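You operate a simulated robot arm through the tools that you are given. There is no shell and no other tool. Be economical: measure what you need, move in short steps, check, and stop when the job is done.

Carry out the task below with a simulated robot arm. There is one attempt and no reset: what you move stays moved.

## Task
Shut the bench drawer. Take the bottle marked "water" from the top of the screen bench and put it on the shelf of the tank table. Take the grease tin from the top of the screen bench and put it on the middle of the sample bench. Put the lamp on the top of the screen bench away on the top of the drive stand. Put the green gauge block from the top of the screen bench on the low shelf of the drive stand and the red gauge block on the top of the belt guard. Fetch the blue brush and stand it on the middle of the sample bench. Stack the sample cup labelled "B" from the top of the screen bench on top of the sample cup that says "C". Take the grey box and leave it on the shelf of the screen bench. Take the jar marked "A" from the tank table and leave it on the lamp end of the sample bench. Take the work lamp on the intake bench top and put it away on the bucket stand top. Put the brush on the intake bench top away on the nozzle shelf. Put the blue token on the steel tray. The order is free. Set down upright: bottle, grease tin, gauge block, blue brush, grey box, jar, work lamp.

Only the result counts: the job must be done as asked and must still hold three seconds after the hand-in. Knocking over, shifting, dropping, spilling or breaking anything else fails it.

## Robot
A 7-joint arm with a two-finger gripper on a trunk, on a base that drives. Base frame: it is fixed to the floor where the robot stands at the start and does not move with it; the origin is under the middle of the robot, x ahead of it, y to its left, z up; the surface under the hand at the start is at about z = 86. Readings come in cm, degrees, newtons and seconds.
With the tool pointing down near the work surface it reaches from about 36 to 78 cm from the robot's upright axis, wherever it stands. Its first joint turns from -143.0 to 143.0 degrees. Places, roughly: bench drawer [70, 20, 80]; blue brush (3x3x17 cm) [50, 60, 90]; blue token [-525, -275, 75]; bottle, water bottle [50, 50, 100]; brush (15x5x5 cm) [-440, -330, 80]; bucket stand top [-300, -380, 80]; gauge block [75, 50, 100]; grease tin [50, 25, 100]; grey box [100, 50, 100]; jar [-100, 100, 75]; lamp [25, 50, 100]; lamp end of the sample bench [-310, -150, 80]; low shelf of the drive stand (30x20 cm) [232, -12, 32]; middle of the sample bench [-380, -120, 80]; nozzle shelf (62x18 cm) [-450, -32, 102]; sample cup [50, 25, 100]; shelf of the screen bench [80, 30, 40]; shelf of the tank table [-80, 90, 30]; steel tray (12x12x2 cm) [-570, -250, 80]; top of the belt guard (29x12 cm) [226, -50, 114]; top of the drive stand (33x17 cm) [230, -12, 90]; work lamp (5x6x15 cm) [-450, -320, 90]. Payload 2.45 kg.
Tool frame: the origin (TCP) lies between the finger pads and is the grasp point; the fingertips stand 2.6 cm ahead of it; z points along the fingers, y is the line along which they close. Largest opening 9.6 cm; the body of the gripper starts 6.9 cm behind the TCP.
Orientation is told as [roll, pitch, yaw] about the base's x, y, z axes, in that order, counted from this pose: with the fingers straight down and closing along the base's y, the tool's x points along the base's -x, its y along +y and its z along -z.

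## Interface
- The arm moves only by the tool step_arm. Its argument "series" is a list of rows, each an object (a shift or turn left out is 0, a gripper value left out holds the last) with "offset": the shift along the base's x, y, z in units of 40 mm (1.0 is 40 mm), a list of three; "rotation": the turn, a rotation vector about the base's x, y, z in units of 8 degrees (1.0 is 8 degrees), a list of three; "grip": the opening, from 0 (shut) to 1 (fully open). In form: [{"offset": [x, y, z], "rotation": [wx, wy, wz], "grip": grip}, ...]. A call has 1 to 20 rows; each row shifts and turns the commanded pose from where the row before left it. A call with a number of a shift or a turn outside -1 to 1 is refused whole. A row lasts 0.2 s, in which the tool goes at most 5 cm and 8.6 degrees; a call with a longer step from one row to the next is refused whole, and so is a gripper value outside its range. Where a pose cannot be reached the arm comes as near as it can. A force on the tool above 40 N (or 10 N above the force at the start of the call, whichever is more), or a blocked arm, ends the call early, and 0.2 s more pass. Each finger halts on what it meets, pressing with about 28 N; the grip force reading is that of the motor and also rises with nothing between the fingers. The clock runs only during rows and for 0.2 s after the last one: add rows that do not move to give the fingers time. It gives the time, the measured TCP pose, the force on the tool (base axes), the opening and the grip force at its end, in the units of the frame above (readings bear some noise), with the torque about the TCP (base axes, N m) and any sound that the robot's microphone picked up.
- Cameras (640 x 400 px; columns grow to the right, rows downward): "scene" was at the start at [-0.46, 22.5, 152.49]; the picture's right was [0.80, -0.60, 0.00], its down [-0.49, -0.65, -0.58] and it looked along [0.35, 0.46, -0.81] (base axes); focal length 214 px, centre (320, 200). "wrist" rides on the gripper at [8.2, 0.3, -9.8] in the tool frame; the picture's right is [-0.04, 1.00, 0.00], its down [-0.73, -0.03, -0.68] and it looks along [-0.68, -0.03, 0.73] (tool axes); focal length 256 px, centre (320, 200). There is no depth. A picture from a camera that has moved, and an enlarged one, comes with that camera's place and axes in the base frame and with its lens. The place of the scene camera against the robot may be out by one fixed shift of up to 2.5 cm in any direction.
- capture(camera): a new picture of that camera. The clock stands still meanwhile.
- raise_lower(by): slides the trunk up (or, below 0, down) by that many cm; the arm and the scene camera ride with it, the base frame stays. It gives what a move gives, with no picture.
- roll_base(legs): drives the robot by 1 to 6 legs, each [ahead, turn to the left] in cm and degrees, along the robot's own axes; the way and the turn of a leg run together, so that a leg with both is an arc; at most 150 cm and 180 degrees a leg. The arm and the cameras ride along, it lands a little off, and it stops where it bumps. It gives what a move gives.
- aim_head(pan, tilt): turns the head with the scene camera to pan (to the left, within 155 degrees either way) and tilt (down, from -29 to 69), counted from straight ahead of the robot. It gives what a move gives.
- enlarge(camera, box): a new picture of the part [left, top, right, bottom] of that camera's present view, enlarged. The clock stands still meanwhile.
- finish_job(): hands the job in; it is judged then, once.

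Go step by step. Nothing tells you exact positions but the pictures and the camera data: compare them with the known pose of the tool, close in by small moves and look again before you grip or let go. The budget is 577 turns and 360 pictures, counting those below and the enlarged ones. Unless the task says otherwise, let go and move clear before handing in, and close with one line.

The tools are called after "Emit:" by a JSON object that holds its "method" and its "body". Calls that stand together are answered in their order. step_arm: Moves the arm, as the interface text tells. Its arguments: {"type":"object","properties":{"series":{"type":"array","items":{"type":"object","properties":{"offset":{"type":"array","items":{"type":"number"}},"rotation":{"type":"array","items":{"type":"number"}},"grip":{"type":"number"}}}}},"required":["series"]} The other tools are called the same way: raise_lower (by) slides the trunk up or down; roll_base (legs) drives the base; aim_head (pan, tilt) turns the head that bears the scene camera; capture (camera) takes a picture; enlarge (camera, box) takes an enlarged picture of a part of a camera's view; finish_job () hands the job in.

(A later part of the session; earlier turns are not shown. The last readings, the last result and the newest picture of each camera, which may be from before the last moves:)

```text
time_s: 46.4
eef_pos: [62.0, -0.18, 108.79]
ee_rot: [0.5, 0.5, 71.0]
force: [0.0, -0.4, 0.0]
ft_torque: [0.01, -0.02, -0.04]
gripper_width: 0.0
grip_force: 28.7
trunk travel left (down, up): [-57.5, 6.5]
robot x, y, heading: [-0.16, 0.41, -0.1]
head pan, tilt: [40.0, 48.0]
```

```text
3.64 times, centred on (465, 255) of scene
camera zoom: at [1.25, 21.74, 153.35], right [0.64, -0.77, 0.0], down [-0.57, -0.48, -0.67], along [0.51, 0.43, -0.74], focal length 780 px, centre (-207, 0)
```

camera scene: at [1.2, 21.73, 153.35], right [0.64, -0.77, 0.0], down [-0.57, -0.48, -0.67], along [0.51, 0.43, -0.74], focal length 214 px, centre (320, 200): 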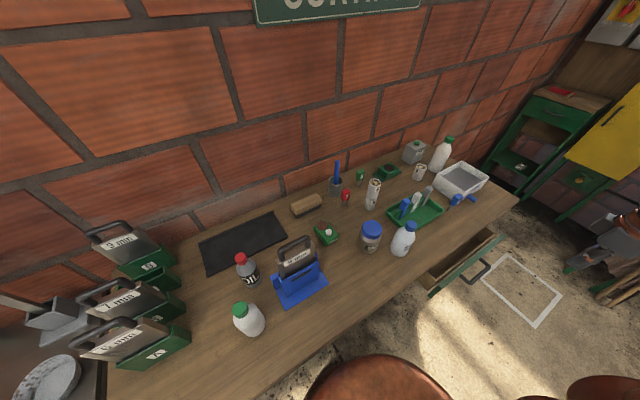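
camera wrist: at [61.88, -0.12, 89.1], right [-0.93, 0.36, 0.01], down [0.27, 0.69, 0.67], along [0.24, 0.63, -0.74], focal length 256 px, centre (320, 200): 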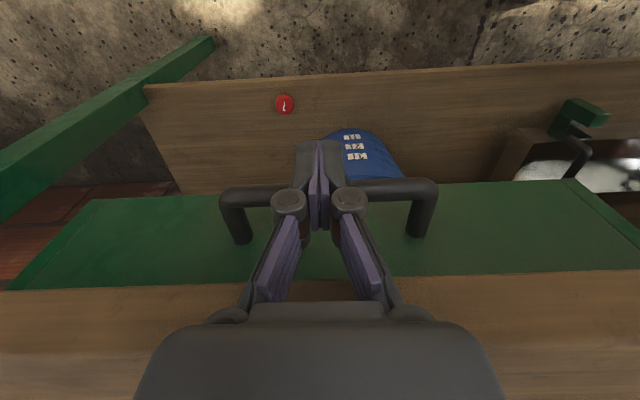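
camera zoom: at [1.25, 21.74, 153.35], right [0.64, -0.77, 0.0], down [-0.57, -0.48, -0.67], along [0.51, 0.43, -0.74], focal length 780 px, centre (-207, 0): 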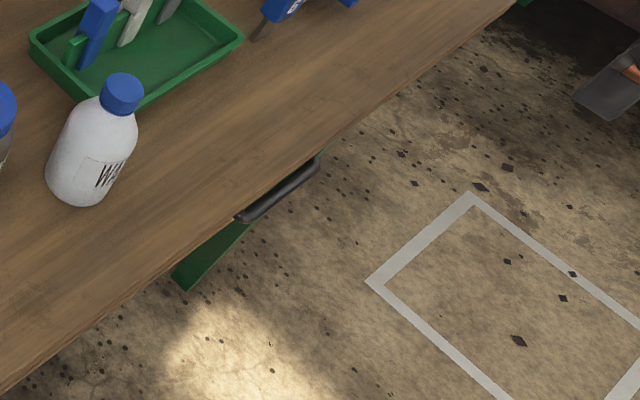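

The drawer is shut. Next the Larkvolt lamp: I hover over it with the gripper turned across its short side.

Emit:
{"method": "step_arm", "body": {"series": [{"offset": [-0.4, 0, 0.7]}, {"offset": [-0.4, 0, 0.7]}, {"offset": [-0.52, 0.94, 0], "grip": 0.9}, {"offset": [-0.52, 0.94, 0]}, {"offset": [-0.52, 0.94, 0]}, {"offset": [-0.52, 0.94, 0]}, {"offset": [-0.52, 0.94, 0]}, {"offset": [-0.52, 0.94, 0]}, {"offset": [-0.52, 0.94, 0]}, {"offset": [-0.52, 0.94, 0]}, {"offset": [-0.52, 0.94, 0]}, {"offset": [-0.52, 0.94, 0]}, {"offset": [-0.4, 0.94, -0.8]}, {"offset": [-0.4, 0.94, -0.8]}, {"offset": [0, 0.7, -0.8]}, {}]}}

Emit:
{"method": "capture", "body": {"camera": "wrist"}}

```text
refused: row 13 steps farther than a row can; nothing moved
```

```text
319 pictures are left
camera wrist: at [59.06, -7.84, 118.56], right [-0.93, 0.36, 0.01], down [0.27, 0.69, 0.67], along [0.24, 0.63, -0.74], focal length 256 px, centre (320, 200)
```

wrist: 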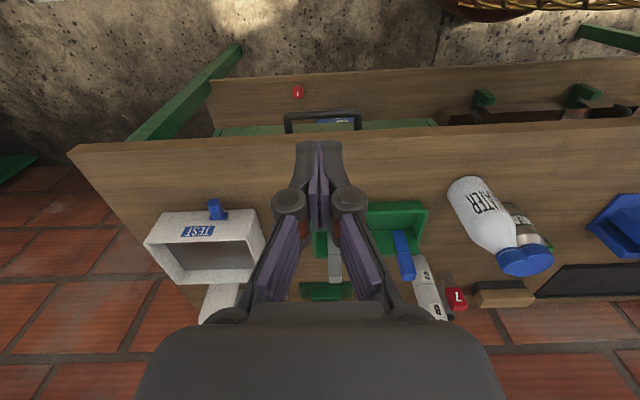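

Emit:
{"method": "step_arm", "body": {"series": [{"offset": [-0.4, 0, 0.7]}, {"offset": [-0.4, 0, 0.7]}, {"offset": [-0.52, 0.94, 0], "grip": 0.9}, {"offset": [-0.52, 0.94, 0]}, {"offset": [-0.52, 0.94, 0]}, {"offset": [-0.52, 0.94, 0]}, {"offset": [-0.52, 0.94, 0]}, {"offset": [-0.52, 0.94, 0]}, {"offset": [-0.52, 0.94, 0]}, {"offset": [-0.52, 0.94, 0]}, {"offset": [-0.52, 0.94, 0]}, {"offset": [-0.52, 0.94, 0]}, {"offset": [-0.5, 0.9, -0.2]}, {"offset": [-0.35, 0.9, -0.7]}, {"offset": [0, 0.7, -0.8]}, {}]}}

Emit:
{"method": "capture", "body": {"camera": "wrist"}}

```text
time_s: 49.8
eef_pos: [34.62, 47.15, 107.07]
ee_rot: [0.5, 0.5, 70.9]
force: [-0.6, 0.0, -0.6]
ft_torque: [0.0, -0.02, 0.0]
gripper_width: 8.65
grip_force: 0.2
trunk travel left (down, up): [-57.5, 6.5]
robot x, y, heading: [-0.16, -0.32, -0.1]
head pan, tilt: [40.0, 48.0]
```

```text
318 pictures are left
camera wrist: at [31.8, 39.59, 117.03], right [-0.93, 0.36, 0.01], down [0.27, 0.69, 0.67], along [0.24, 0.63, -0.74], focal length 256 px, centre (320, 200)
```

wrist: 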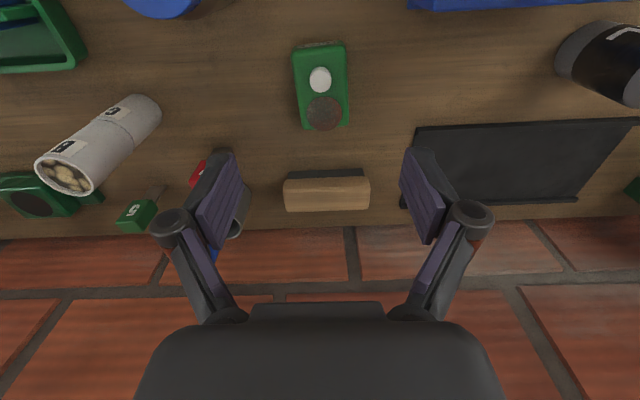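

Emit:
{"method": "step_arm", "body": {"series": [{"offset": [0.05, 0.33, -0.9], "rotation": [-0.06, -0.06, 0]}, {"offset": [0, 0, -0.9]}, {"offset": [0, 0, -0.9]}, {"offset": [0, 0, -0.9]}, {"offset": [0, 0, -0.6]}, {}]}}

Emit:
{"method": "capture", "body": {"camera": "wrist"}}

```text
time_s: 51.2
eef_pos: [34.75, 48.44, 90.37]
ee_rot: [-0.1, 0.9, 71.1]
force: [-1.0, -0.3, 0.1]
ft_torque: [0.0, -0.01, 0.0]
gripper_width: 8.64
grip_force: 0.0
trunk travel left (down, up): [-57.5, 6.5]
robot x, y, heading: [-0.21, -0.27, -0.1]
head pan, tilt: [40.0, 48.0]
```

```text
317 pictures are left
camera wrist: at [31.79, 40.96, 100.34], right [-0.93, 0.36, 0.0], down [0.27, 0.69, 0.67], along [0.25, 0.62, -0.74], focal length 256 px, centre (320, 200)
```

wrist: 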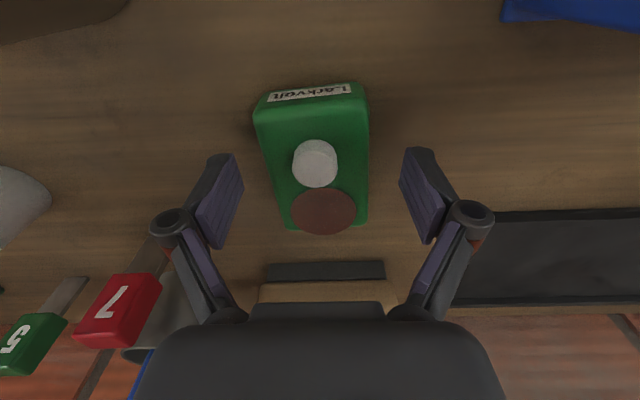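

Emit:
{"method": "step_arm", "body": {"series": [{"offset": [0, 0, -0.25], "rotation": [0, -0.1, 0.7]}, {}, {"grip": 0}, {"grip": 0}, {"grip": 0}, {"grip": 0}, {"grip": 0}, {"grip": 0}, {"grip": 0}]}}

Emit:
{"method": "step_arm", "body": {"series": [{"offset": [0, 0, 0.2]}, {"offset": [0, 0, 0.4]}, {"offset": [0, 0, 0.5]}, {"offset": [0, 0, 0.5]}, {"offset": [0, 0, 0.5]}, {"offset": [0, 0, 0.5]}, {"offset": [0, 0, 0.5]}, {"offset": [0, 0, 0.5]}, {"offset": [0, 0, 0.5]}, {}]}}

Emit:
{"method": "capture", "body": {"camera": "wrist"}}

```text
time_s: 53.2
eef_pos: [34.73, 48.53, 89.43]
ee_rot: [-1.0, 0.6, 76.6]
force: [-0.5, 2.1, 2.0]
ft_torque: [0.05, 0.12, -0.08]
gripper_width: 5.55
grip_force: 27.8
trunk travel left (down, up): [-57.5, 6.5]
robot x, y, heading: [-0.01, -0.17, -0.2]
head pan, tilt: [40.0, 48.0]
```

```text
time_s: 55.4
eef_pos: [34.87, 48.54, 105.82]
ee_rot: [-1.0, 0.6, 76.6]
force: [-0.1, -0.4, -2.5]
ft_torque: [-0.07, 0.01, 0.0]
gripper_width: 5.55
grip_force: 28.0
trunk travel left (down, up): [-57.5, 6.5]
robot x, y, heading: [0.21, 0.48, -0.3]
head pan, tilt: [40.0, 48.0]
```

```text
316 pictures are left
camera wrist: at [32.51, 40.83, 115.68], right [-0.96, 0.27, -0.02], down [0.19, 0.72, 0.67], along [0.2, 0.64, -0.74], focal length 256 px, centre (320, 200)
```

wrist: 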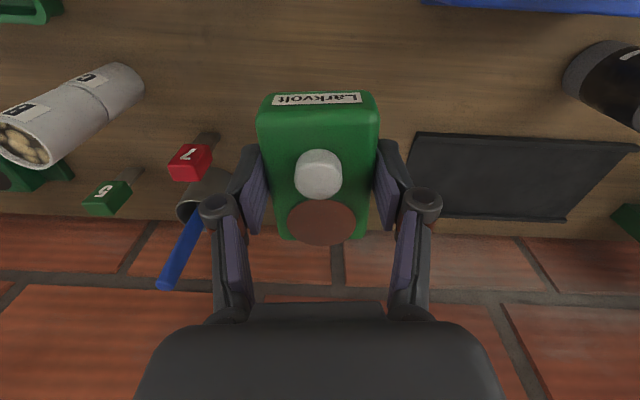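

Lamp is held. I lift, swing it in front of the robot and drive towards the drive stand.

Emit:
{"method": "step_arm", "body": {"series": [{"offset": [0, 0, 0.9]}, {"offset": [0, 0, 0.7]}, {"offset": [0.1, -0.9, 0]}, {"offset": [0.1, -0.9, 0]}, {"offset": [0.1, -0.9, 0]}, {"offset": [0.1, -0.9, 0]}, {"offset": [0.2, -0.9, 0]}, {"offset": [0.2, -0.9, 0]}, {"offset": [0.2, -0.9, 0]}, {"offset": [0.2, -0.9, 0]}, {"offset": [0.2, -0.9, 0]}, {"offset": [0.2, -0.9, 0]}, {"offset": [0.2, -0.9, 0]}, {"offset": [0.2, -0.9, 0]}, {}]}}

Emit:
{"method": "roll_base", "body": {"legs": [[0, -25], [110, 0], [0, 35], [40, 0]]}}

Emit:
{"method": "aim_head", "body": {"pan": 0, "tilt": 35}}

Emit:
{"method": "capture", "body": {"camera": "scene"}}

```text
time_s: 58.6
eef_pos: [42.59, 5.17, 112.3]
ee_rot: [-0.9, 0.7, 76.7]
force: [0.4, -1.2, -1.2]
ft_torque: [-0.01, 0.02, -0.06]
gripper_width: 5.56
grip_force: 28.3
trunk travel left (down, up): [-57.5, 6.5]
robot x, y, heading: [0.15, 0.09, 0.0]
head pan, tilt: [40.0, 48.0]
```

```text
time_s: 69.2
eef_pos: [180.55, -30.05, 112.31]
ee_rot: [-1.0, 0.5, 85.1]
force: [-0.3, 0.0, -1.7]
ft_torque: [0.01, 0.06, 0.01]
gripper_width: 5.52
grip_force: 28.4
trunk travel left (down, up): [-57.5, 6.5]
robot x, y, heading: [139.18, -41.31, 8.6]
head pan, tilt: [40.0, 48.0]
```

```text
time_s: 70.3
eef_pos: [180.56, -30.05, 112.23]
ee_rot: [-1.0, 0.5, 85.2]
force: [-0.5, 0.0, -2.5]
ft_torque: [-0.02, 0.02, 0.01]
gripper_width: 5.55
grip_force: 28.1
trunk travel left (down, up): [-57.5, 6.5]
robot x, y, heading: [139.75, -41.53, 8.6]
head pan, tilt: [0.0, 35.0]
```

```text
315 pictures are left
camera scene: at [140.49, -24.59, 155.25], right [0.15, -0.99, 0.0], down [-0.57, -0.09, -0.82], along [0.81, 0.12, -0.57], focal length 214 px, centre (320, 200)
```

scene: 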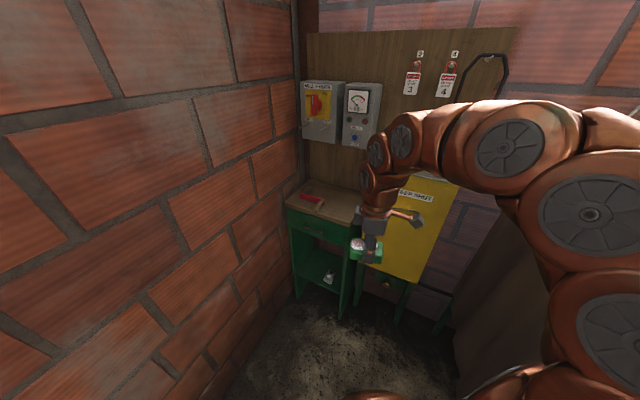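

Emit:
{"method": "roll_base", "body": {"legs": [[0, 9], [26, 0]]}}

Emit:
{"method": "aim_head", "body": {"pan": 0, "tilt": 45}}

Emit:
{"method": "capture", "body": {"camera": "scene"}}

Emit:
{"method": "capture", "body": {"camera": "wrist"}}

```text
time_s: 72.8
eef_pos: [203.13, -15.6, 112.27]
ee_rot: [-1.0, 0.5, 94.5]
force: [-0.5, -0.4, -1.8]
ft_torque: [-0.04, 0.0, 0.0]
gripper_width: 5.57
grip_force: 28.2
trunk travel left (down, up): [-57.5, 6.5]
robot x, y, heading: [164.12, -33.6, 17.8]
head pan, tilt: [0.0, 35.0]
```

```text
time_s: 73.6
eef_pos: [202.87, -15.59, 112.33]
ee_rot: [-1.0, 0.5, 94.4]
force: [0.0, 0.1, -2.8]
ft_torque: [0.01, -0.02, -0.01]
gripper_width: 5.56
grip_force: 28.3
trunk travel left (down, up): [-57.5, 6.5]
robot x, y, heading: [164.11, -33.76, 17.6]
head pan, tilt: [0.0, 45.0]
```

```text
314 pictures are left
camera scene: at [161.6, -16.92, 153.77], right [0.31, -0.95, 0.0], down [-0.67, -0.22, -0.71], along [0.67, 0.22, -0.71], focal length 214 px, centre (320, 200)
```

scene: 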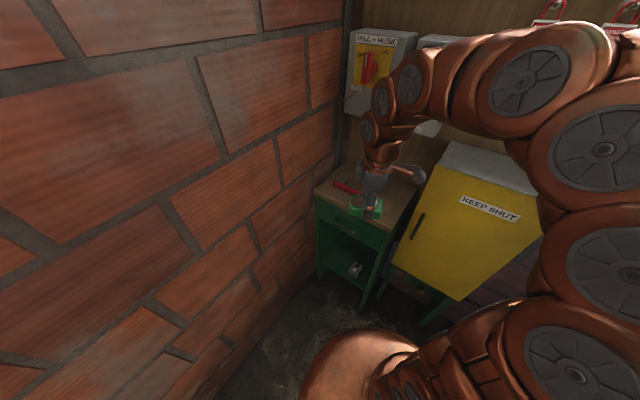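

```text
313 pictures are left
camera wrist: at [203.23, -23.69, 122.23], right [-1.0, -0.04, -0.02], down [-0.04, 0.74, 0.67], along [-0.01, 0.67, -0.74], focal length 256 px, centre (320, 200)
```

wrist: 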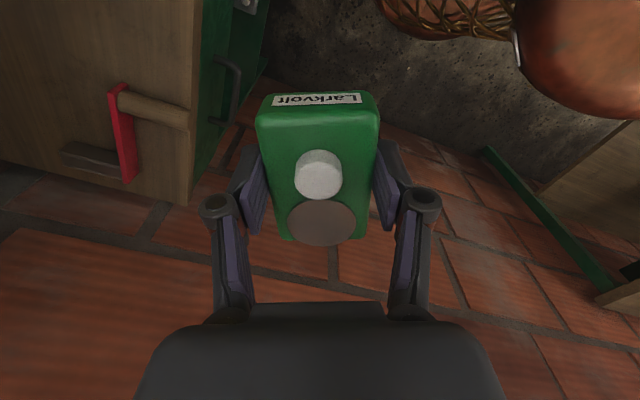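

Stand top seen: a tool lies on its left/middle part; the right front part is free. I turn the lamp so its long side runs front to back.

Emit:
{"method": "step_arm", "body": {"series": [{"rotation": [0.06, -0.04, -1]}, {"rotation": [0.06, -0.04, -1]}, {"rotation": [0, 0, -1]}, {"rotation": [0, 0, -1]}, {"rotation": [0, 0, -1]}, {"rotation": [0, 0, -1]}, {"rotation": [0, 0, -1]}, {"rotation": [0, 0, -1]}, {"rotation": [0, 0, -1]}, {"rotation": [0, 0, -1]}, {"rotation": [0, 0, -1]}, {"rotation": [0, 0, -1]}, {"rotation": [0, 0, -1]}, {"rotation": [0, 0, -1]}, {"rotation": [0, 0, -0.2]}, {}]}}

Emit:
{"method": "capture", "body": {"camera": "wrist"}}

```text
time_s: 77.0
eef_pos: [203.06, -15.62, 112.36]
ee_rot: [-1.6, -0.5, -19.2]
force: [-0.9, 0.8, -2.7]
ft_torque: [0.03, -0.02, -0.01]
gripper_width: 5.53
grip_force: 27.5
trunk travel left (down, up): [-57.5, 6.5]
robot x, y, heading: [163.78, -33.7, 18.3]
head pan, tilt: [0.0, 45.0]
```

```text
312 pictures are left
camera wrist: at [195.52, -12.36, 122.11], right [0.37, 0.93, -0.03], down [0.68, -0.25, 0.69], along [0.63, -0.27, -0.73], focal length 256 px, centre (320, 200)
```

wrist: 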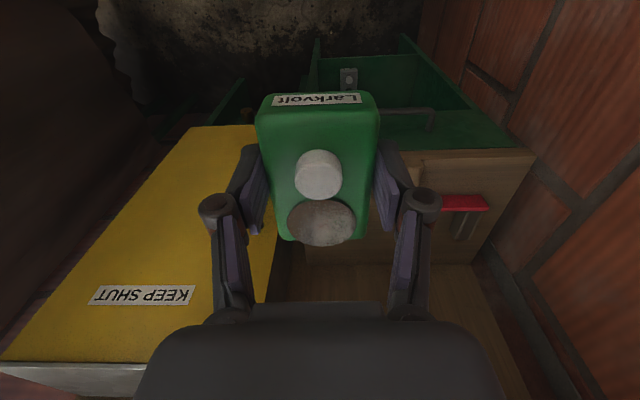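

Emit:
{"method": "step_arm", "body": {"series": [{"offset": [0.9, -0.05, 0], "rotation": [0.2, 0.06, 0]}, {"offset": [0.9, -0.1, 0]}, {"offset": [0.9, -0.2, 0]}, {"offset": [0.9, -0.2, 0]}, {"offset": [0.9, -0.2, 0]}, {"offset": [0.9, -0.2, 0]}, {}]}}

Emit:
{"method": "capture", "body": {"camera": "wrist"}}

Emit:
{"method": "enlarge", "body": {"camera": "scene", "box": [300, 120, 500, 280]}}

```text
time_s: 78.6
eef_pos: [224.78, -19.29, 112.26]
ee_rot: [-0.3, 0.5, -19.0]
force: [0.3, -0.4, -2.1]
ft_torque: [-0.02, 0.04, -0.02]
gripper_width: 5.53
grip_force: 27.6
trunk travel left (down, up): [-57.5, 6.5]
robot x, y, heading: [164.23, -33.63, 17.7]
head pan, tilt: [0.0, 45.0]
```

```text
311 pictures are left
camera wrist: at [217.25, -16.23, 122.19], right [0.36, 0.93, 0.0], down [0.69, -0.27, 0.67], along [0.62, -0.25, -0.74], focal length 256 px, centre (320, 200)
```

wrist: 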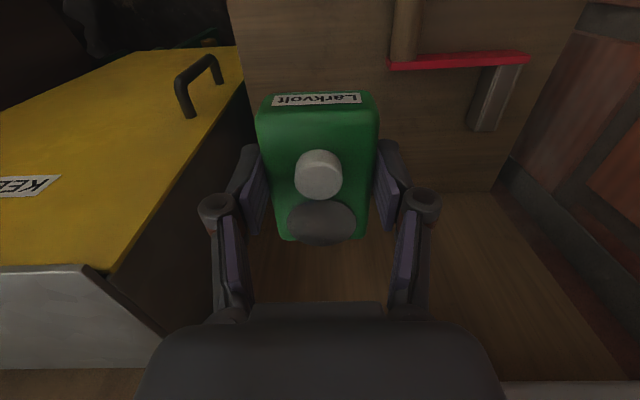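

```text
2.50 times, centred on (400, 200) of scene
camera zoom: at [161.62, -16.93, 153.77], right [0.31, -0.95, 0.0], down [-0.67, -0.22, -0.71], along [0.67, 0.22, -0.71], focal length 536 px, centre (120, 200)
```

zoom: 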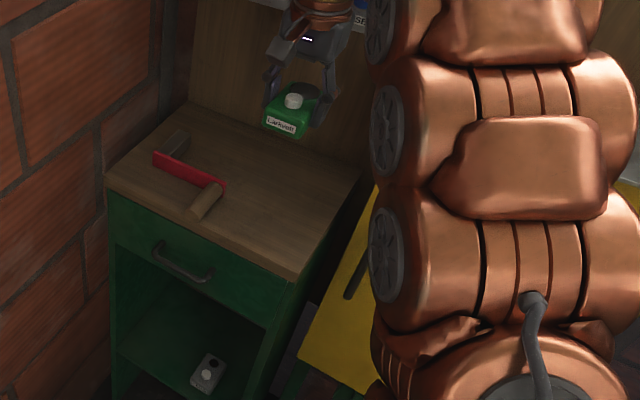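

Emit:
{"method": "step_arm", "body": {"series": [{"offset": [0.34, -0.18, -0.8]}, {"offset": [0.34, -0.18, -0.8]}, {"offset": [0, 0, -0.9]}, {"offset": [0, 0, -0.9]}, {"offset": [0, 0, -0.9]}, {}]}}

Emit:
{"method": "step_arm", "body": {"series": [{"offset": [0, 0, -0.1]}, {"offset": [0, 0, -0.1]}, {"offset": [0, 0, -0.1]}, {}]}}

Emit:
{"method": "capture", "body": {"camera": "wrist"}}

```text
time_s: 80.0
eef_pos: [227.42, -20.84, 95.29]
ee_rot: [-0.2, 0.5, -19.2]
force: [0.4, 0.4, -2.7]
ft_torque: [-0.01, 0.03, 0.02]
gripper_width: 5.55
grip_force: 28.2
trunk travel left (down, up): [-57.5, 6.5]
robot x, y, heading: [164.05, -33.57, 18.1]
head pan, tilt: [0.0, 45.0]
```

```text
time_s: 81.0
eef_pos: [227.44, -20.65, 93.91]
ee_rot: [-0.2, 0.5, -19.1]
force: [0.4, 0.3, -1.2]
ft_torque: [-0.03, 0.01, -0.02]
gripper_width: 5.54
grip_force: 27.8
trunk travel left (down, up): [-57.5, 6.5]
robot x, y, heading: [163.49, -33.69, 17.9]
head pan, tilt: [0.0, 45.0]
```

```text
309 pictures are left
camera wrist: at [219.98, -17.85, 103.84], right [0.36, 0.93, 0.0], down [0.69, -0.27, 0.67], along [0.63, -0.25, -0.74], focal length 256 px, centre (320, 200)
```

wrist: 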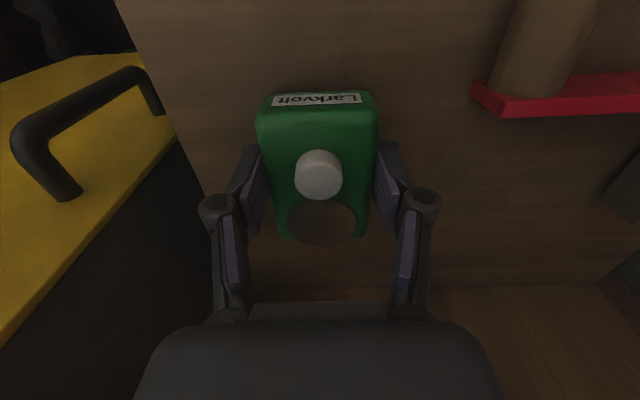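

Near contact; I lower in small steps until it touches.

Emit:
{"method": "step_arm", "body": {"series": [{"offset": [0, 0, -0.08]}, {"offset": [0, 0, -0.08]}, {}]}}

```text
time_s: 81.8
eef_pos: [227.33, -20.87, 93.42]
ee_rot: [-0.3, 0.5, -19.0]
force: [0.1, -0.8, 11.6]
ft_torque: [-0.15, 0.27, 0.02]
gripper_width: 5.58
grip_force: 27.9
trunk travel left (down, up): [-57.5, 6.5]
robot x, y, heading: [163.99, -33.56, 18.0]
head pan, tilt: [0.0, 45.0]
```

Emit:
{"method": "step_arm", "body": {"series": [{"grip": 0.75}, {"grip": 0.75}, {"grip": 0.75}, {"offset": [0, 0, 0.5]}, {"offset": [0, 0, 0.9]}, {"offset": [0, 0, 0.9]}, {"offset": [0, 0, 0.9]}, {"offset": [0, 0, 0.9]}, {"offset": [0, 0, 0.9]}, {}]}}

Emit:
{"method": "capture", "body": {"camera": "wrist"}}

Emit:
{"method": "enlarge", "body": {"camera": "scene", "box": [300, 120, 500, 280]}}

```text
time_s: 84.0
eef_pos: [227.31, -20.81, 113.39]
ee_rot: [-0.3, 0.7, -19.1]
force: [-0.3, -0.3, -0.9]
ft_torque: [0.02, 0.01, -0.02]
gripper_width: 7.23
grip_force: 0.1
trunk travel left (down, up): [-57.5, 6.5]
robot x, y, heading: [163.91, -33.51, 17.8]
head pan, tilt: [0.0, 45.0]
```

```text
308 pictures are left
camera wrist: at [219.82, -17.77, 123.23], right [0.36, 0.93, -0.01], down [0.69, -0.27, 0.67], along [0.62, -0.25, -0.74], focal length 256 px, centre (320, 200)
```

wrist: 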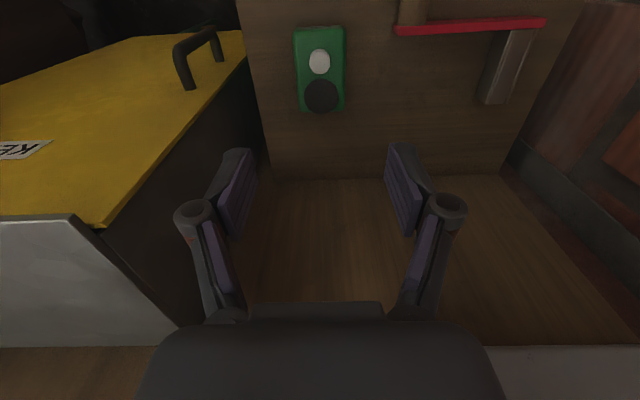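

```text
2.50 times, centred on (400, 200) of scene
camera zoom: at [161.59, -16.93, 153.77], right [0.31, -0.95, 0.0], down [-0.67, -0.22, -0.71], along [0.67, 0.22, -0.71], focal length 536 px, centre (120, 200)
```

zoom: 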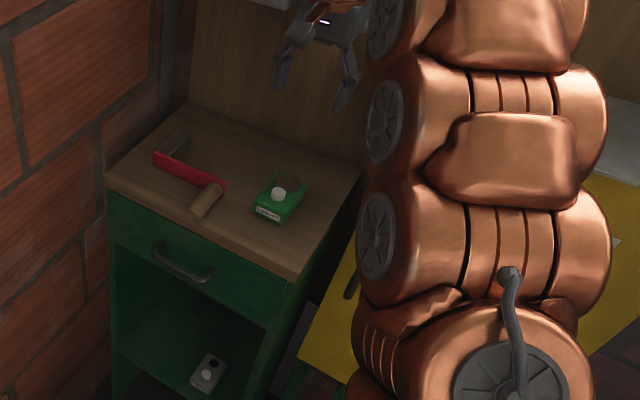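

The lamp is set down. I retract and drive back to face the bench for the grey box.

Emit:
{"method": "step_arm", "body": {"series": [{"offset": [-0.9, 0, 0]}, {"offset": [-0.9, 0, 0.1]}, {"offset": [-0.9, 0, 0.1]}, {"offset": [-0.9, 0, 0.1]}, {"offset": [-0.9, 0, 0.1]}, {"offset": [-0.9, 0, 0.1]}, {}]}}

Emit:
{"method": "roll_base", "body": {"legs": [[-60, 0], [0, -18], [-30, 0], [0, 72]]}}

Emit:
{"method": "aim_head", "body": {"pan": 0, "tilt": 40}}

Emit:
{"method": "capture", "body": {"camera": "scene"}}

```text
time_s: 85.6
eef_pos: [205.67, -20.86, 115.28]
ee_rot: [-0.2, 0.6, -19.1]
force: [0.1, -0.1, -0.1]
ft_torque: [-0.03, 0.01, -0.02]
gripper_width: 7.2
grip_force: 0.0
trunk travel left (down, up): [-57.5, 6.5]
robot x, y, heading: [163.98, -34.17, 18.0]
head pan, tilt: [0.0, 45.0]
```

```text
time_s: 94.6
eef_pos: [92.79, -10.39, 115.34]
ee_rot: [-0.3, 0.6, 33.7]
force: [0.2, -0.5, -0.7]
ft_torque: [0.01, -0.02, 0.0]
gripper_width: 7.2
grip_force: 0.1
trunk travel left (down, up): [-57.5, 6.5]
robot x, y, heading: [78.06, -51.21, 70.6]
head pan, tilt: [0.0, 45.0]
```

```text
time_s: 95.3
eef_pos: [92.92, -10.48, 115.29]
ee_rot: [-0.1, 0.5, 33.7]
force: [-0.5, -0.4, -0.1]
ft_torque: [0.03, -0.02, -0.01]
gripper_width: 7.19
grip_force: 0.1
trunk travel left (down, up): [-57.5, 6.5]
robot x, y, heading: [77.8, -51.67, 70.6]
head pan, tilt: [0.0, 40.0]
```

```text
306 pictures are left
camera scene: at [62.01, -43.63, 154.49], right [0.94, -0.33, 0.0], down [-0.21, -0.61, -0.77], along [0.25, 0.72, -0.64], focal length 214 px, centre (320, 200)
```

scene: 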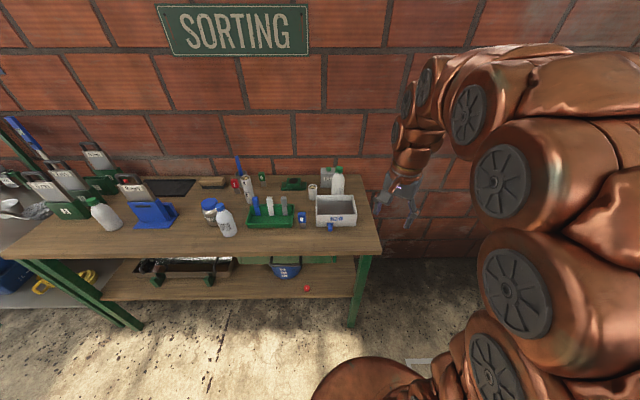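

Emit:
{"method": "enlarge", "body": {"camera": "scene", "box": [220, 230, 380, 330]}}

Emit:
{"method": "enlarge", "body": {"camera": "scene", "box": [260, 150, 400, 240]}}

```text
4.00 times, centred on (300, 280) of scene
camera zoom: at [62.01, -43.63, 154.49], right [0.94, -0.33, 0.0], down [-0.21, -0.61, -0.77], along [0.25, 0.72, -0.64], focal length 858 px, centre (400, -120)
```

zoom: 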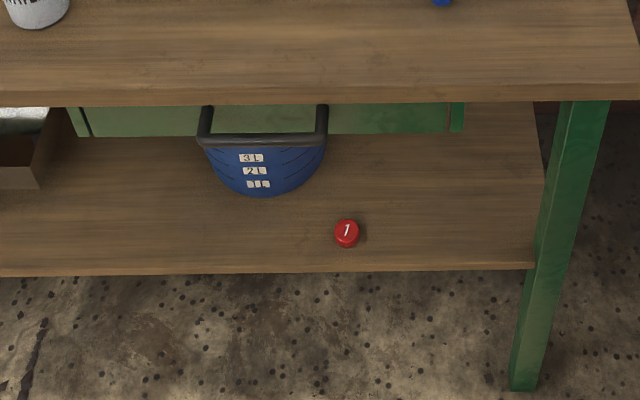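

```text
4.44 times, centred on (330, 195) of scene
camera zoom: at [62.01, -43.63, 154.49], right [0.94, -0.33, 0.0], down [-0.21, -0.61, -0.77], along [0.25, 0.72, -0.64], focal length 953 px, centre (276, 222)
```

zoom: 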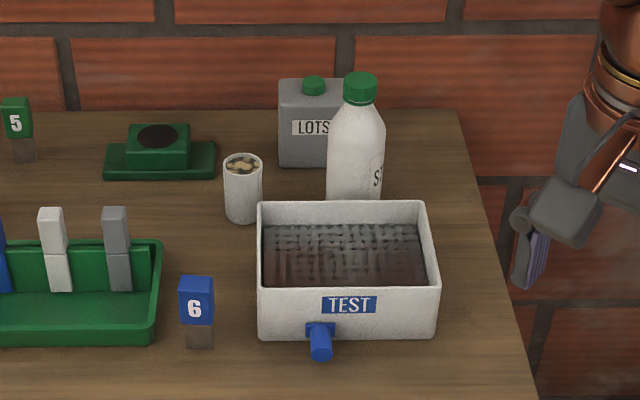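

Emit:
{"method": "roll_base", "body": {"legs": [[22, 0]]}}

Emit:
{"method": "step_arm", "body": {"series": [{"rotation": [0, 0, 1]}, {"rotation": [0, 0, 1]}, {"rotation": [0, 0, 1]}, {"rotation": [0, 0, 1]}, {"rotation": [0, 0, 0.8]}, {}]}}

Emit:
{"method": "capture", "body": {"camera": "wrist"}}

```text
time_s: 97.0
eef_pos: [100.22, 10.32, 115.37]
ee_rot: [-0.2, 0.5, 33.6]
force: [-0.4, 0.5, 0.5]
ft_torque: [0.04, 0.01, 0.03]
gripper_width: 7.21
grip_force: 0.1
trunk travel left (down, up): [-57.5, 6.5]
robot x, y, heading: [85.48, -30.59, 70.7]
head pan, tilt: [0.0, 40.0]
```

```text
time_s: 98.4
eef_pos: [100.35, 10.41, 115.28]
ee_rot: [-0.3, 0.6, 72.0]
force: [-0.6, 0.3, -0.1]
ft_torque: [-0.03, 0.0, -0.03]
gripper_width: 7.21
grip_force: 0.1
trunk travel left (down, up): [-57.5, 6.5]
robot x, y, heading: [85.4, -30.41, 70.8]
head pan, tilt: [0.0, 40.0]
```

```text
303 pictures are left
camera wrist: at [97.48, 2.83, 125.2], right [-0.94, 0.35, 0.0], down [0.25, 0.7, 0.67], along [0.24, 0.63, -0.74], focal length 256 px, centre (320, 200)
```

wrist: 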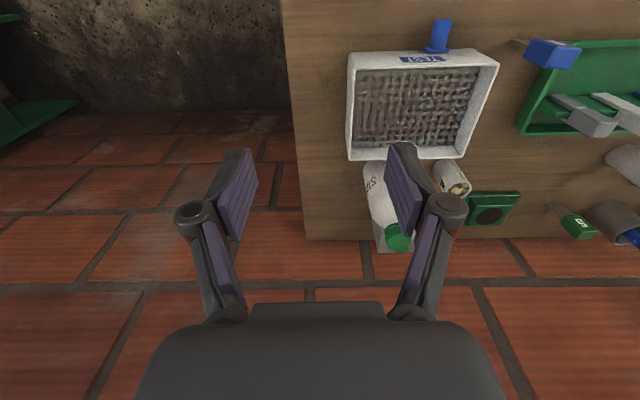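

The box is hidden behind a bottle from here; I'll drive round to the right end of the bench and work from that side.

Emit:
{"method": "roll_base", "body": {"legs": [[-28, 0], [0, -81], [72, 0], [0, 110], [45, 0]]}}

Emit:
{"method": "aim_head", "body": {"pan": 45, "tilt": 45}}

Emit:
{"method": "capture", "body": {"camera": "scene"}}

```text
time_s: 105.9
eef_pos: [153.42, -74.42, 115.42]
ee_rot: [-0.2, 1.9, -10.8]
force: [-31.4, 8.5, 11.7]
ft_torque: [-1.22, -4.22, -0.38]
gripper_width: 7.21
grip_force: 0.1
trunk travel left (down, up): [-57.5, 6.5]
robot x, y, heading: [111.74, -64.95, -12.3]
head pan, tilt: [0.0, 40.0]
stopped in leg 3: the force on the tool passed its limit at 191 N (the readings are from after the stop); the commanded pose is now the measured one
```

```text
time_s: 107.0
eef_pos: [153.39, -74.47, 115.31]
ee_rot: [-0.3, 1.8, -10.8]
force: [-42.5, 11.3, 13.3]
ft_torque: [-1.58, -5.47, -0.52]
gripper_width: 7.18
grip_force: 0.0
trunk travel left (down, up): [-57.5, 6.5]
robot x, y, heading: [111.67, -65.11, -12.1]
head pan, tilt: [45.0, 45.0]
```

```text
302 pictures are left
camera scene: at [117.43, -43.16, 153.77], right [0.54, -0.84, 0.0], down [-0.59, -0.39, -0.71], along [0.6, 0.38, -0.71], focal length 214 px, centre (320, 200)
```

scene: 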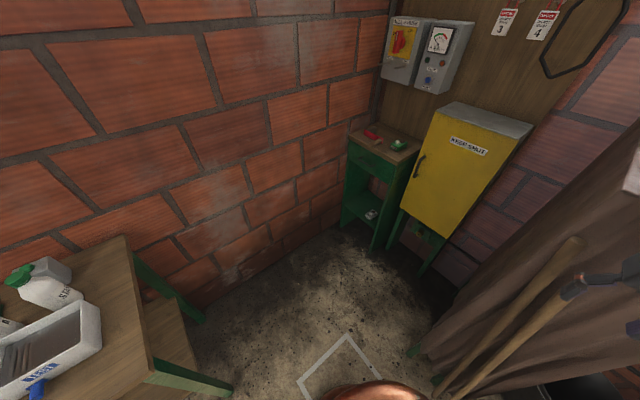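

The gripper bumped the wooden locker with the poles. I back off and look.

Emit:
{"method": "roll_base", "body": {"legs": [[-10, 0]]}}

Emit:
{"method": "aim_head", "body": {"pan": -5, "tilt": 35}}

Emit:
{"method": "capture", "body": {"camera": "scene"}}

Emit:
{"method": "capture", "body": {"camera": "wrist"}}

```text
time_s: 108.2
eef_pos: [143.79, -72.39, 115.26]
ee_rot: [-0.3, 1.9, -10.9]
force: [-0.4, -0.4, -0.4]
ft_torque: [0.01, 0.05, -0.01]
gripper_width: 7.19
grip_force: 0.1
trunk travel left (down, up): [-57.5, 6.5]
robot x, y, heading: [102.27, -62.46, -12.1]
head pan, tilt: [45.0, 45.0]
```

```text
time_s: 109.3
eef_pos: [143.82, -72.33, 115.33]
ee_rot: [-0.2, 1.9, -10.8]
force: [0.0, 0.6, 0.3]
ft_torque: [-0.02, -0.02, 0.02]
gripper_width: 7.18
grip_force: 0.1
trunk travel left (down, up): [-57.5, 6.5]
robot x, y, heading: [102.4, -63.24, -11.9]
head pan, tilt: [-5.0, 35.0]
```

```text
301 pictures are left
camera scene: at [109.54, -48.18, 155.25], right [-0.29, -0.96, 0.0], down [-0.55, 0.17, -0.82], along [0.78, -0.24, -0.57], focal length 214 px, centre (320, 200)
```

scene: 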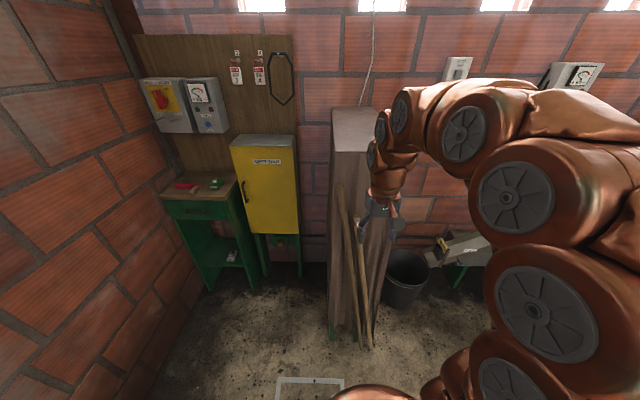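

```text
300 pictures are left
camera wrist: at [136.2, -70.57, 125.33], right [0.23, 0.97, 0.0], down [0.74, -0.17, 0.65], along [0.64, -0.15, -0.76], focal length 256 px, centre (320, 200)
```

wrist: 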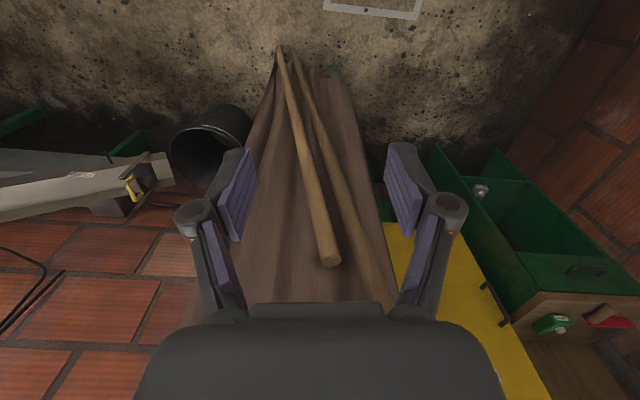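

Emit:
{"method": "roll_base", "body": {"legs": [[0, 39], [47, 0], [0, 45]]}}

```text
time_s: 116.0
eef_pos: [157.92, -2.14, 115.28]
ee_rot: [-0.1, 2.0, 72.6]
force: [0.9, 0.4, 0.4]
ft_torque: [-0.04, -0.01, -0.03]
gripper_width: 7.21
grip_force: 0.0
trunk travel left (down, up): [-57.5, 6.5]
robot x, y, heading: [143.16, -42.39, 71.2]
head pan, tilt: [-5.0, 35.0]
```

Emit:
{"method": "step_arm", "body": {"series": [{"offset": [-0.895, 0.282, 0], "rotation": [0.24, -0.08, 0.625]}, {"offset": [-0.916, 0.203, 0], "rotation": [0, 0, 0.625]}, {"offset": [-0.93, 0.122, 0], "rotation": [0, 0, 0.625]}, {"offset": [-0.937, 0.041, 0], "rotation": [0, 0, 0.625]}, {"offset": [-0.937, -0.041, 0], "rotation": [0, 0, 0.625]}, {"offset": [-0.93, -0.122, 0], "rotation": [0, 0, 0.625]}, {"offset": [-0.916, -0.203, 0], "rotation": [0, 0, 0.625]}, {"offset": [-0.895, -0.282, 0], "rotation": [0, 0, 0.625]}, {"offset": [-0.867, -0.359, 0], "rotation": [0, 0, 0.625]}, {"offset": [-0.832, -0.433, 0], "rotation": [0, 0, 0.625]}, {"offset": [-0.791, -0.504, 0], "rotation": [0, 0, 0.625]}, {"offset": [-0.744, -0.571, 0], "rotation": [0, 0, 0.625]}, {"offset": [-0.692, -0.634, 0], "rotation": [0, 0, 0.625]}, {"offset": [-0.634, -0.692, 0], "rotation": [0, 0, 0.625]}, {"offset": [-0.571, -0.744, 0], "rotation": [0, 0, 0.625]}, {"offset": [-0.504, -0.791, 0], "rotation": [0, 0, 0.625]}, {"offset": [-0.433, -0.832, 0], "rotation": [0, 0, 0.625]}, {"offset": [-0.359, -0.867, 0], "rotation": [0, 0, 0.625]}, {}]}}

Emit:
{"method": "roll_base", "body": {"legs": [[50, 0]]}}

Emit:
{"method": "capture", "body": {"camera": "wrist"}}

Emit:
{"method": "aim_head", "body": {"pan": 80, "tilt": 50}}

Emit:
{"method": "capture", "body": {"camera": "scene"}}

```text
time_s: 120.2
eef_pos: [102.05, -26.68, 117.25]
ee_rot: [12.8, -2.0, 158.7]
force: [-0.4, -0.2, -0.6]
ft_torque: [0.02, 0.03, 0.02]
gripper_width: 7.2
grip_force: 0.1
trunk travel left (down, up): [-57.5, 6.5]
robot x, y, heading: [143.2, -42.42, 71.2]
head pan, tilt: [-5.0, 35.0]
stopped in row 19: the arm was blocked; the commanded pose is now the measured one
```

```text
time_s: 123.1
eef_pos: [118.07, 20.39, 117.28]
ee_rot: [12.6, -2.0, 159.1]
force: [-0.4, 0.3, -0.5]
ft_torque: [0.0, 0.01, 0.02]
gripper_width: 7.16
grip_force: 0.1
trunk travel left (down, up): [-57.5, 6.5]
robot x, y, heading: [159.57, 4.98, 71.3]
head pan, tilt: [-5.0, 35.0]
```

```text
299 pictures are left
camera wrist: at [126.68, 19.13, 126.7], right [-0.38, -0.9, 0.22], down [-0.6, 0.42, 0.68], along [-0.7, 0.13, -0.7], focal length 256 px, centre (320, 200)
```

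wrist: 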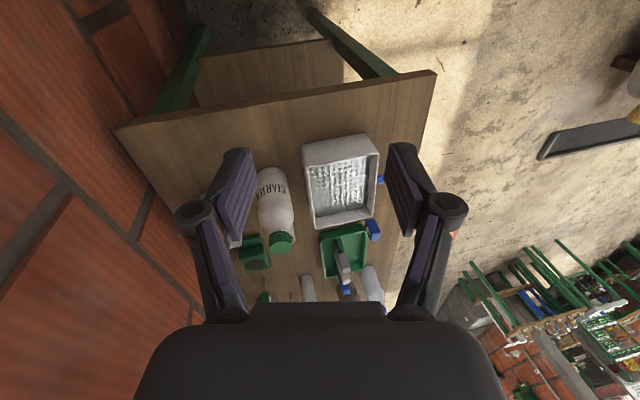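

```text
time_s: 124.7
eef_pos: [118.2, 20.67, 116.81]
ee_rot: [12.7, -1.4, 158.8]
force: [0.2, 0.3, -0.3]
ft_torque: [0.01, -0.02, -0.01]
gripper_width: 7.19
grip_force: 0.1
trunk travel left (down, up): [-57.5, 6.5]
robot x, y, heading: [159.13, 4.69, 71.3]
head pan, tilt: [80.0, 50.0]
```

```text
298 pictures are left
camera scene: at [137.66, 12.38, 154.22], right [0.94, 0.34, 0.0], down [0.23, -0.63, -0.74], along [-0.25, 0.7, -0.67], focal length 214 px, centre (320, 200)
```

scene: 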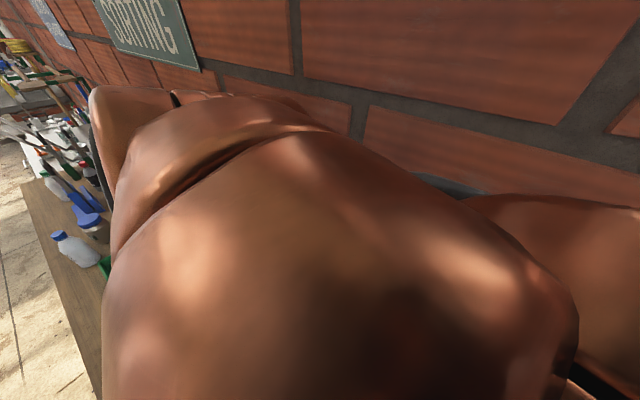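

Emit:
{"method": "step_arm", "body": {"series": [{"offset": [-0.1, 0.5, 0], "rotation": [0.5, -0.19, 0]}, {"offset": [-0.1, 0.6, 0], "rotation": [0.5, -0.19, 0]}, {"offset": [-0.1, 0.7, 0], "rotation": [0.5, -0.19, 0]}, {"offset": [0, 0.8, 0]}, {"offset": [0, 0.8, 0]}, {"offset": [0, 0.8, 0]}, {}]}}

Emit:
{"method": "capture", "body": {"camera": "wrist"}}

```text
time_s: 126.3
eef_pos: [116.92, 37.23, 117.27]
ee_rot: [-0.3, -1.9, 159.6]
force: [0.1, 0.1, 0.7]
ft_torque: [-0.03, -0.01, -0.01]
gripper_width: 7.22
grip_force: 0.0
trunk travel left (down, up): [-57.5, 6.5]
robot x, y, heading: [159.33, 5.44, 71.5]
head pan, tilt: [80.0, 50.0]
```

```text
297 pictures are left
camera wrist: at [124.79, 34.0, 126.89], right [-0.39, -0.92, 0.0], down [-0.66, 0.27, 0.7], along [-0.65, 0.28, -0.71], focal length 256 px, centre (320, 200)
```

wrist: 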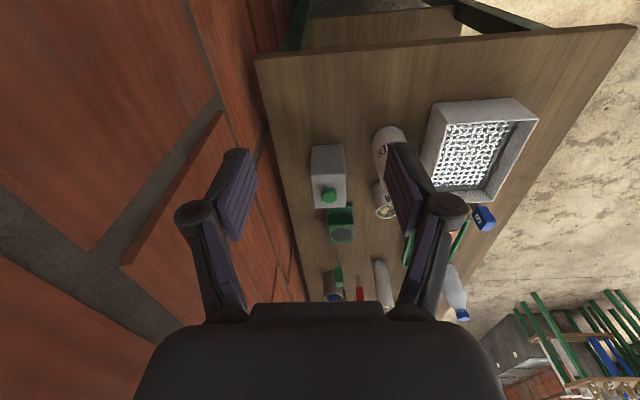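

Emit:
{"method": "enlarge", "body": {"camera": "wrist", "box": [240, 50, 440, 250]}}

```text
2.00 times, centred on (340, 150) of wrist
camera zoom: at [124.79, 34.0, 126.89], right [-0.39, -0.92, 0.0], down [-0.66, 0.27, 0.7], along [-0.65, 0.28, -0.71], focal length 512 px, centre (280, 300)
```

zoom: 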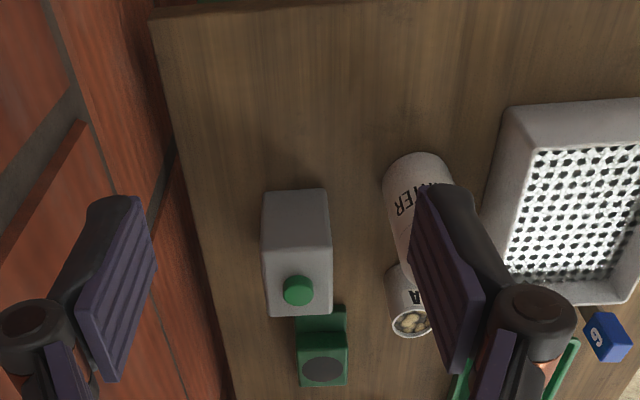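

The grey box is about 8.5×5.8×8.5 cm with a gap to the bottle in front. I tilt the tool about 50° towards it, fingers across its narrow side.

Emit:
{"method": "step_arm", "body": {"series": [{"offset": [-0.21, 0.09, -0.55], "rotation": [0.304, 0.953, 0.2], "grip": 0.95}, {"offset": [-0.21, 0.09, -0.55], "rotation": [0.304, 0.953, 0]}, {"offset": [-0.21, 0.09, -0.55], "rotation": [0.304, 0.953, 0]}, {"offset": [-0.21, 0.09, -0.55], "rotation": [0.304, 0.953, 0]}, {"offset": [-0.21, 0.09, -0.55], "rotation": [0.304, 0.953, 0]}, {"offset": [-0.21, 0.09, -0.55], "rotation": [0.304, 0.953, 0]}, {}]}}

Emit:
{"method": "capture", "body": {"camera": "wrist"}}

```text
time_s: 127.9
eef_pos: [111.72, 39.43, 104.03]
ee_rot: [1.3, -50.1, 160.2]
force: [0.5, -0.4, 1.0]
ft_torque: [0.01, 0.01, 0.0]
gripper_width: 9.13
grip_force: 0.0
trunk travel left (down, up): [-57.5, 6.5]
robot x, y, heading: [159.17, 5.13, 71.7]
head pan, tilt: [80.0, 50.0]
```

```text
295 pictures are left
camera wrist: at [123.8, 34.96, 104.09], right [-0.34, -0.94, 0.05], down [0.06, 0.03, 1.0], along [-0.94, 0.35, 0.05], focal length 256 px, centre (320, 200)
```

wrist: 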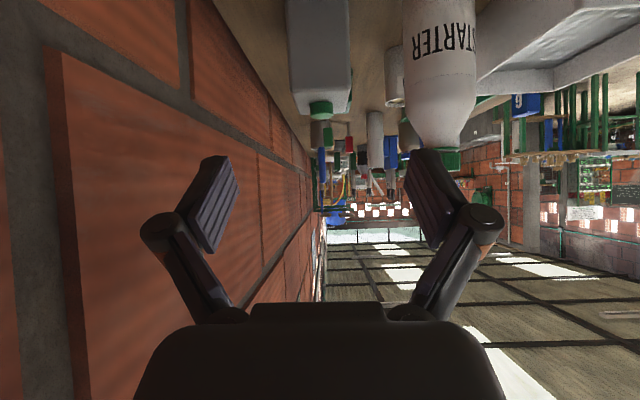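

Emit:
{"method": "step_arm", "body": {"series": [{"offset": [-0.6, 0.19, -0.56], "rotation": [0, 0, 0.2]}, {"offset": [-0.6, 0.19, -0.56]}, {"offset": [-0.6, 0.19, -0.56]}, {}]}}

Emit:
{"method": "capture", "body": {"camera": "wrist"}}

```text
time_s: 128.9
eef_pos: [104.8, 41.68, 97.43]
ee_rot: [1.2, -50.0, 161.9]
force: [-0.2, 0.0, 0.6]
ft_torque: [0.01, -0.01, 0.0]
gripper_width: 9.12
grip_force: 0.0
trunk travel left (down, up): [-57.5, 6.5]
robot x, y, heading: [159.19, 5.01, 71.3]
head pan, tilt: [80.0, 50.0]
```

```text
294 pictures are left
camera wrist: at [116.83, 37.63, 97.52], right [-0.32, -0.95, 0.05], down [0.06, 0.03, 1.0], along [-0.95, 0.32, 0.05], focal length 256 px, centre (320, 200)
```

wrist: 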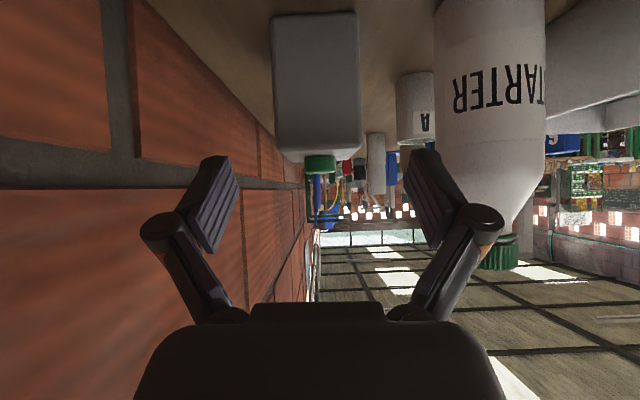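

Emit:
{"method": "step_arm", "body": {"series": [{"grip": 0.84}, {"offset": [-0.46, 0.166, -0.43]}, {"offset": [-0.46, 0.166, -0.43]}, {"offset": [-0.46, 0.166, -0.43]}, {"offset": [-0.46, 0.166, -0.43]}, {}]}}

Emit:
{"method": "capture", "body": {"camera": "wrist"}}

```text
time_s: 130.3
eef_pos: [97.2, 44.52, 90.51]
ee_rot: [1.3, -50.0, 162.0]
force: [-0.2, 0.3, -0.2]
ft_torque: [-0.04, 0.01, 0.01]
gripper_width: 8.07
grip_force: 0.0
trunk travel left (down, up): [-57.5, 6.5]
robot x, y, heading: [159.26, 4.87, 71.6]
head pan, tilt: [80.0, 50.0]
```

```text
293 pictures are left
camera wrist: at [109.39, 40.41, 90.63], right [-0.32, -0.95, 0.05], down [0.06, 0.03, 1.0], along [-0.95, 0.32, 0.05], focal length 256 px, centre (320, 200)
```

wrist: 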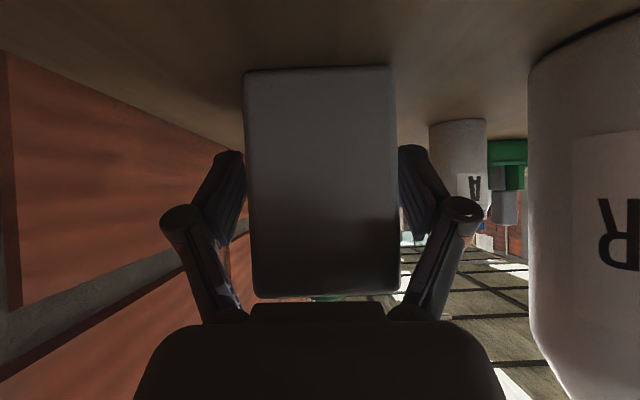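

Emit:
{"method": "step_arm", "body": {"series": [{"grip": 0}, {"grip": 0}, {"grip": 0}, {"grip": 0}, {"grip": 0}, {"offset": [0, 0, 0.2]}, {"offset": [0, 0, 0.3]}, {"offset": [0, 0, 0.4]}, {"offset": [0, 0, 0.5]}, {}]}}

Emit:
{"method": "capture", "body": {"camera": "wrist"}}

```text
time_s: 132.5
eef_pos: [97.36, 44.52, 96.23]
ee_rot: [1.3, -50.1, 161.9]
force: [0.0, -0.6, -1.3]
ft_torque: [-0.02, -0.01, 0.01]
gripper_width: 5.96
grip_force: 27.4
trunk travel left (down, up): [-57.5, 6.5]
robot x, y, heading: [159.39, 4.79, 71.5]
head pan, tilt: [80.0, 50.0]
```

```text
292 pictures are left
camera wrist: at [109.43, 40.45, 96.25], right [-0.32, -0.95, 0.05], down [0.06, 0.03, 1.0], along [-0.95, 0.32, 0.05], focal length 256 px, centre (320, 200)
```

wrist: 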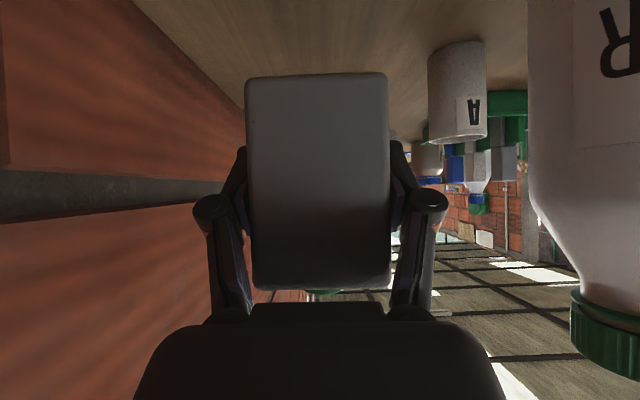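

Emit:
{"method": "step_arm", "body": {"series": [{"offset": [0, 0, 0.7]}, {"offset": [0, 0, 0.8]}, {"offset": [0, 0, 0.8]}, {"offset": [0, 0, 0.8]}, {"offset": [0, 0, 0.8]}, {"offset": [0.6, -0.3, 0.2]}, {"offset": [0.7, -0.5, 0]}, {"offset": [0.7, -0.6, 0]}, {"offset": [0.7, -0.7, 0]}, {"offset": [0.7, -0.7, 0]}, {"offset": [0.7, -0.7, 0]}, {"offset": [0.7, -0.7, 0]}, {"offset": [0.7, -0.7, 0]}, {}]}}

Emit:
{"method": "roll_base", "body": {"legs": [[0, 20], [-38, 0], [0, -20]]}}

```text
time_s: 135.5
eef_pos: [119.25, 24.59, 112.59]
ee_rot: [1.4, -49.9, 162.0]
force: [0.2, 0.6, -1.7]
ft_torque: [-0.03, 0.0, -0.03]
gripper_width: 5.97
grip_force: 27.6
trunk travel left (down, up): [-57.5, 6.5]
robot x, y, heading: [159.17, 5.07, 71.7]
head pan, tilt: [80.0, 50.0]
```

```text
time_s: 140.1
eef_pos: [120.05, -13.52, 112.76]
ee_rot: [1.4, -49.9, 162.4]
force: [0.4, 0.6, -1.9]
ft_torque: [-0.02, -0.01, -0.01]
gripper_width: 5.98
grip_force: 27.7
trunk travel left (down, up): [-57.5, 6.5]
robot x, y, heading: [160.33, -32.63, 71.8]
head pan, tilt: [80.0, 50.0]
```

Emit:
{"method": "roll_base", "body": {"legs": [[30, 0]]}}

Emit:
{"method": "raise_lower", "body": {"by": -56}}

Emit:
{"method": "capture", "body": {"camera": "wrist"}}

Emit:
{"method": "capture", "body": {"camera": "scene"}}

```text
time_s: 142.1
eef_pos: [129.47, 15.34, 112.54]
ee_rot: [1.4, -50.0, 162.2]
force: [0.1, 1.0, -1.2]
ft_torque: [-0.03, -0.01, -0.04]
gripper_width: 5.94
grip_force: 27.8
trunk travel left (down, up): [-57.5, 6.5]
robot x, y, heading: [169.84, -4.17, 72.0]
head pan, tilt: [80.0, 50.0]
```

```text
refused: -56 is not a number from -40 to 40
```

```text
291 pictures are left
camera wrist: at [141.66, 11.37, 112.69], right [-0.31, -0.95, 0.05], down [0.06, 0.03, 1.0], along [-0.95, 0.31, 0.05], focal length 256 px, centre (320, 200)
```

wrist: 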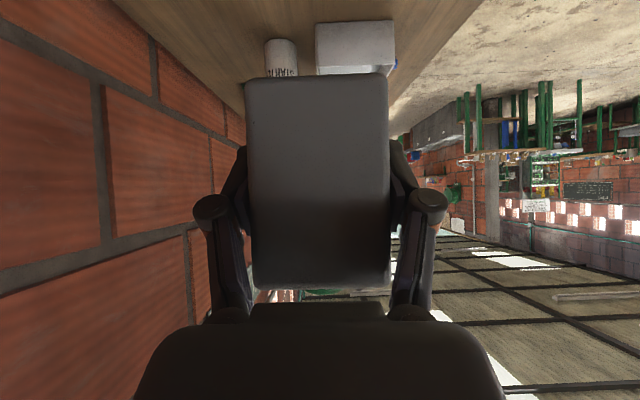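

```text
290 pictures are left
camera scene: at [144.1, -1.03, 153.08], right [0.47, 0.88, 0.0], down [0.68, -0.36, -0.64], along [-0.57, 0.3, -0.77], focal length 214 px, centre (320, 200)
```

scene: 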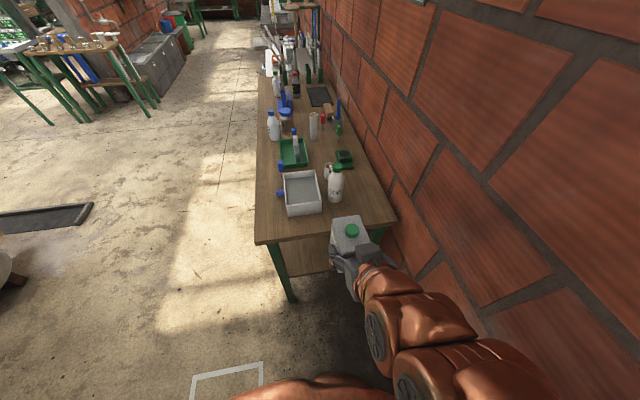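

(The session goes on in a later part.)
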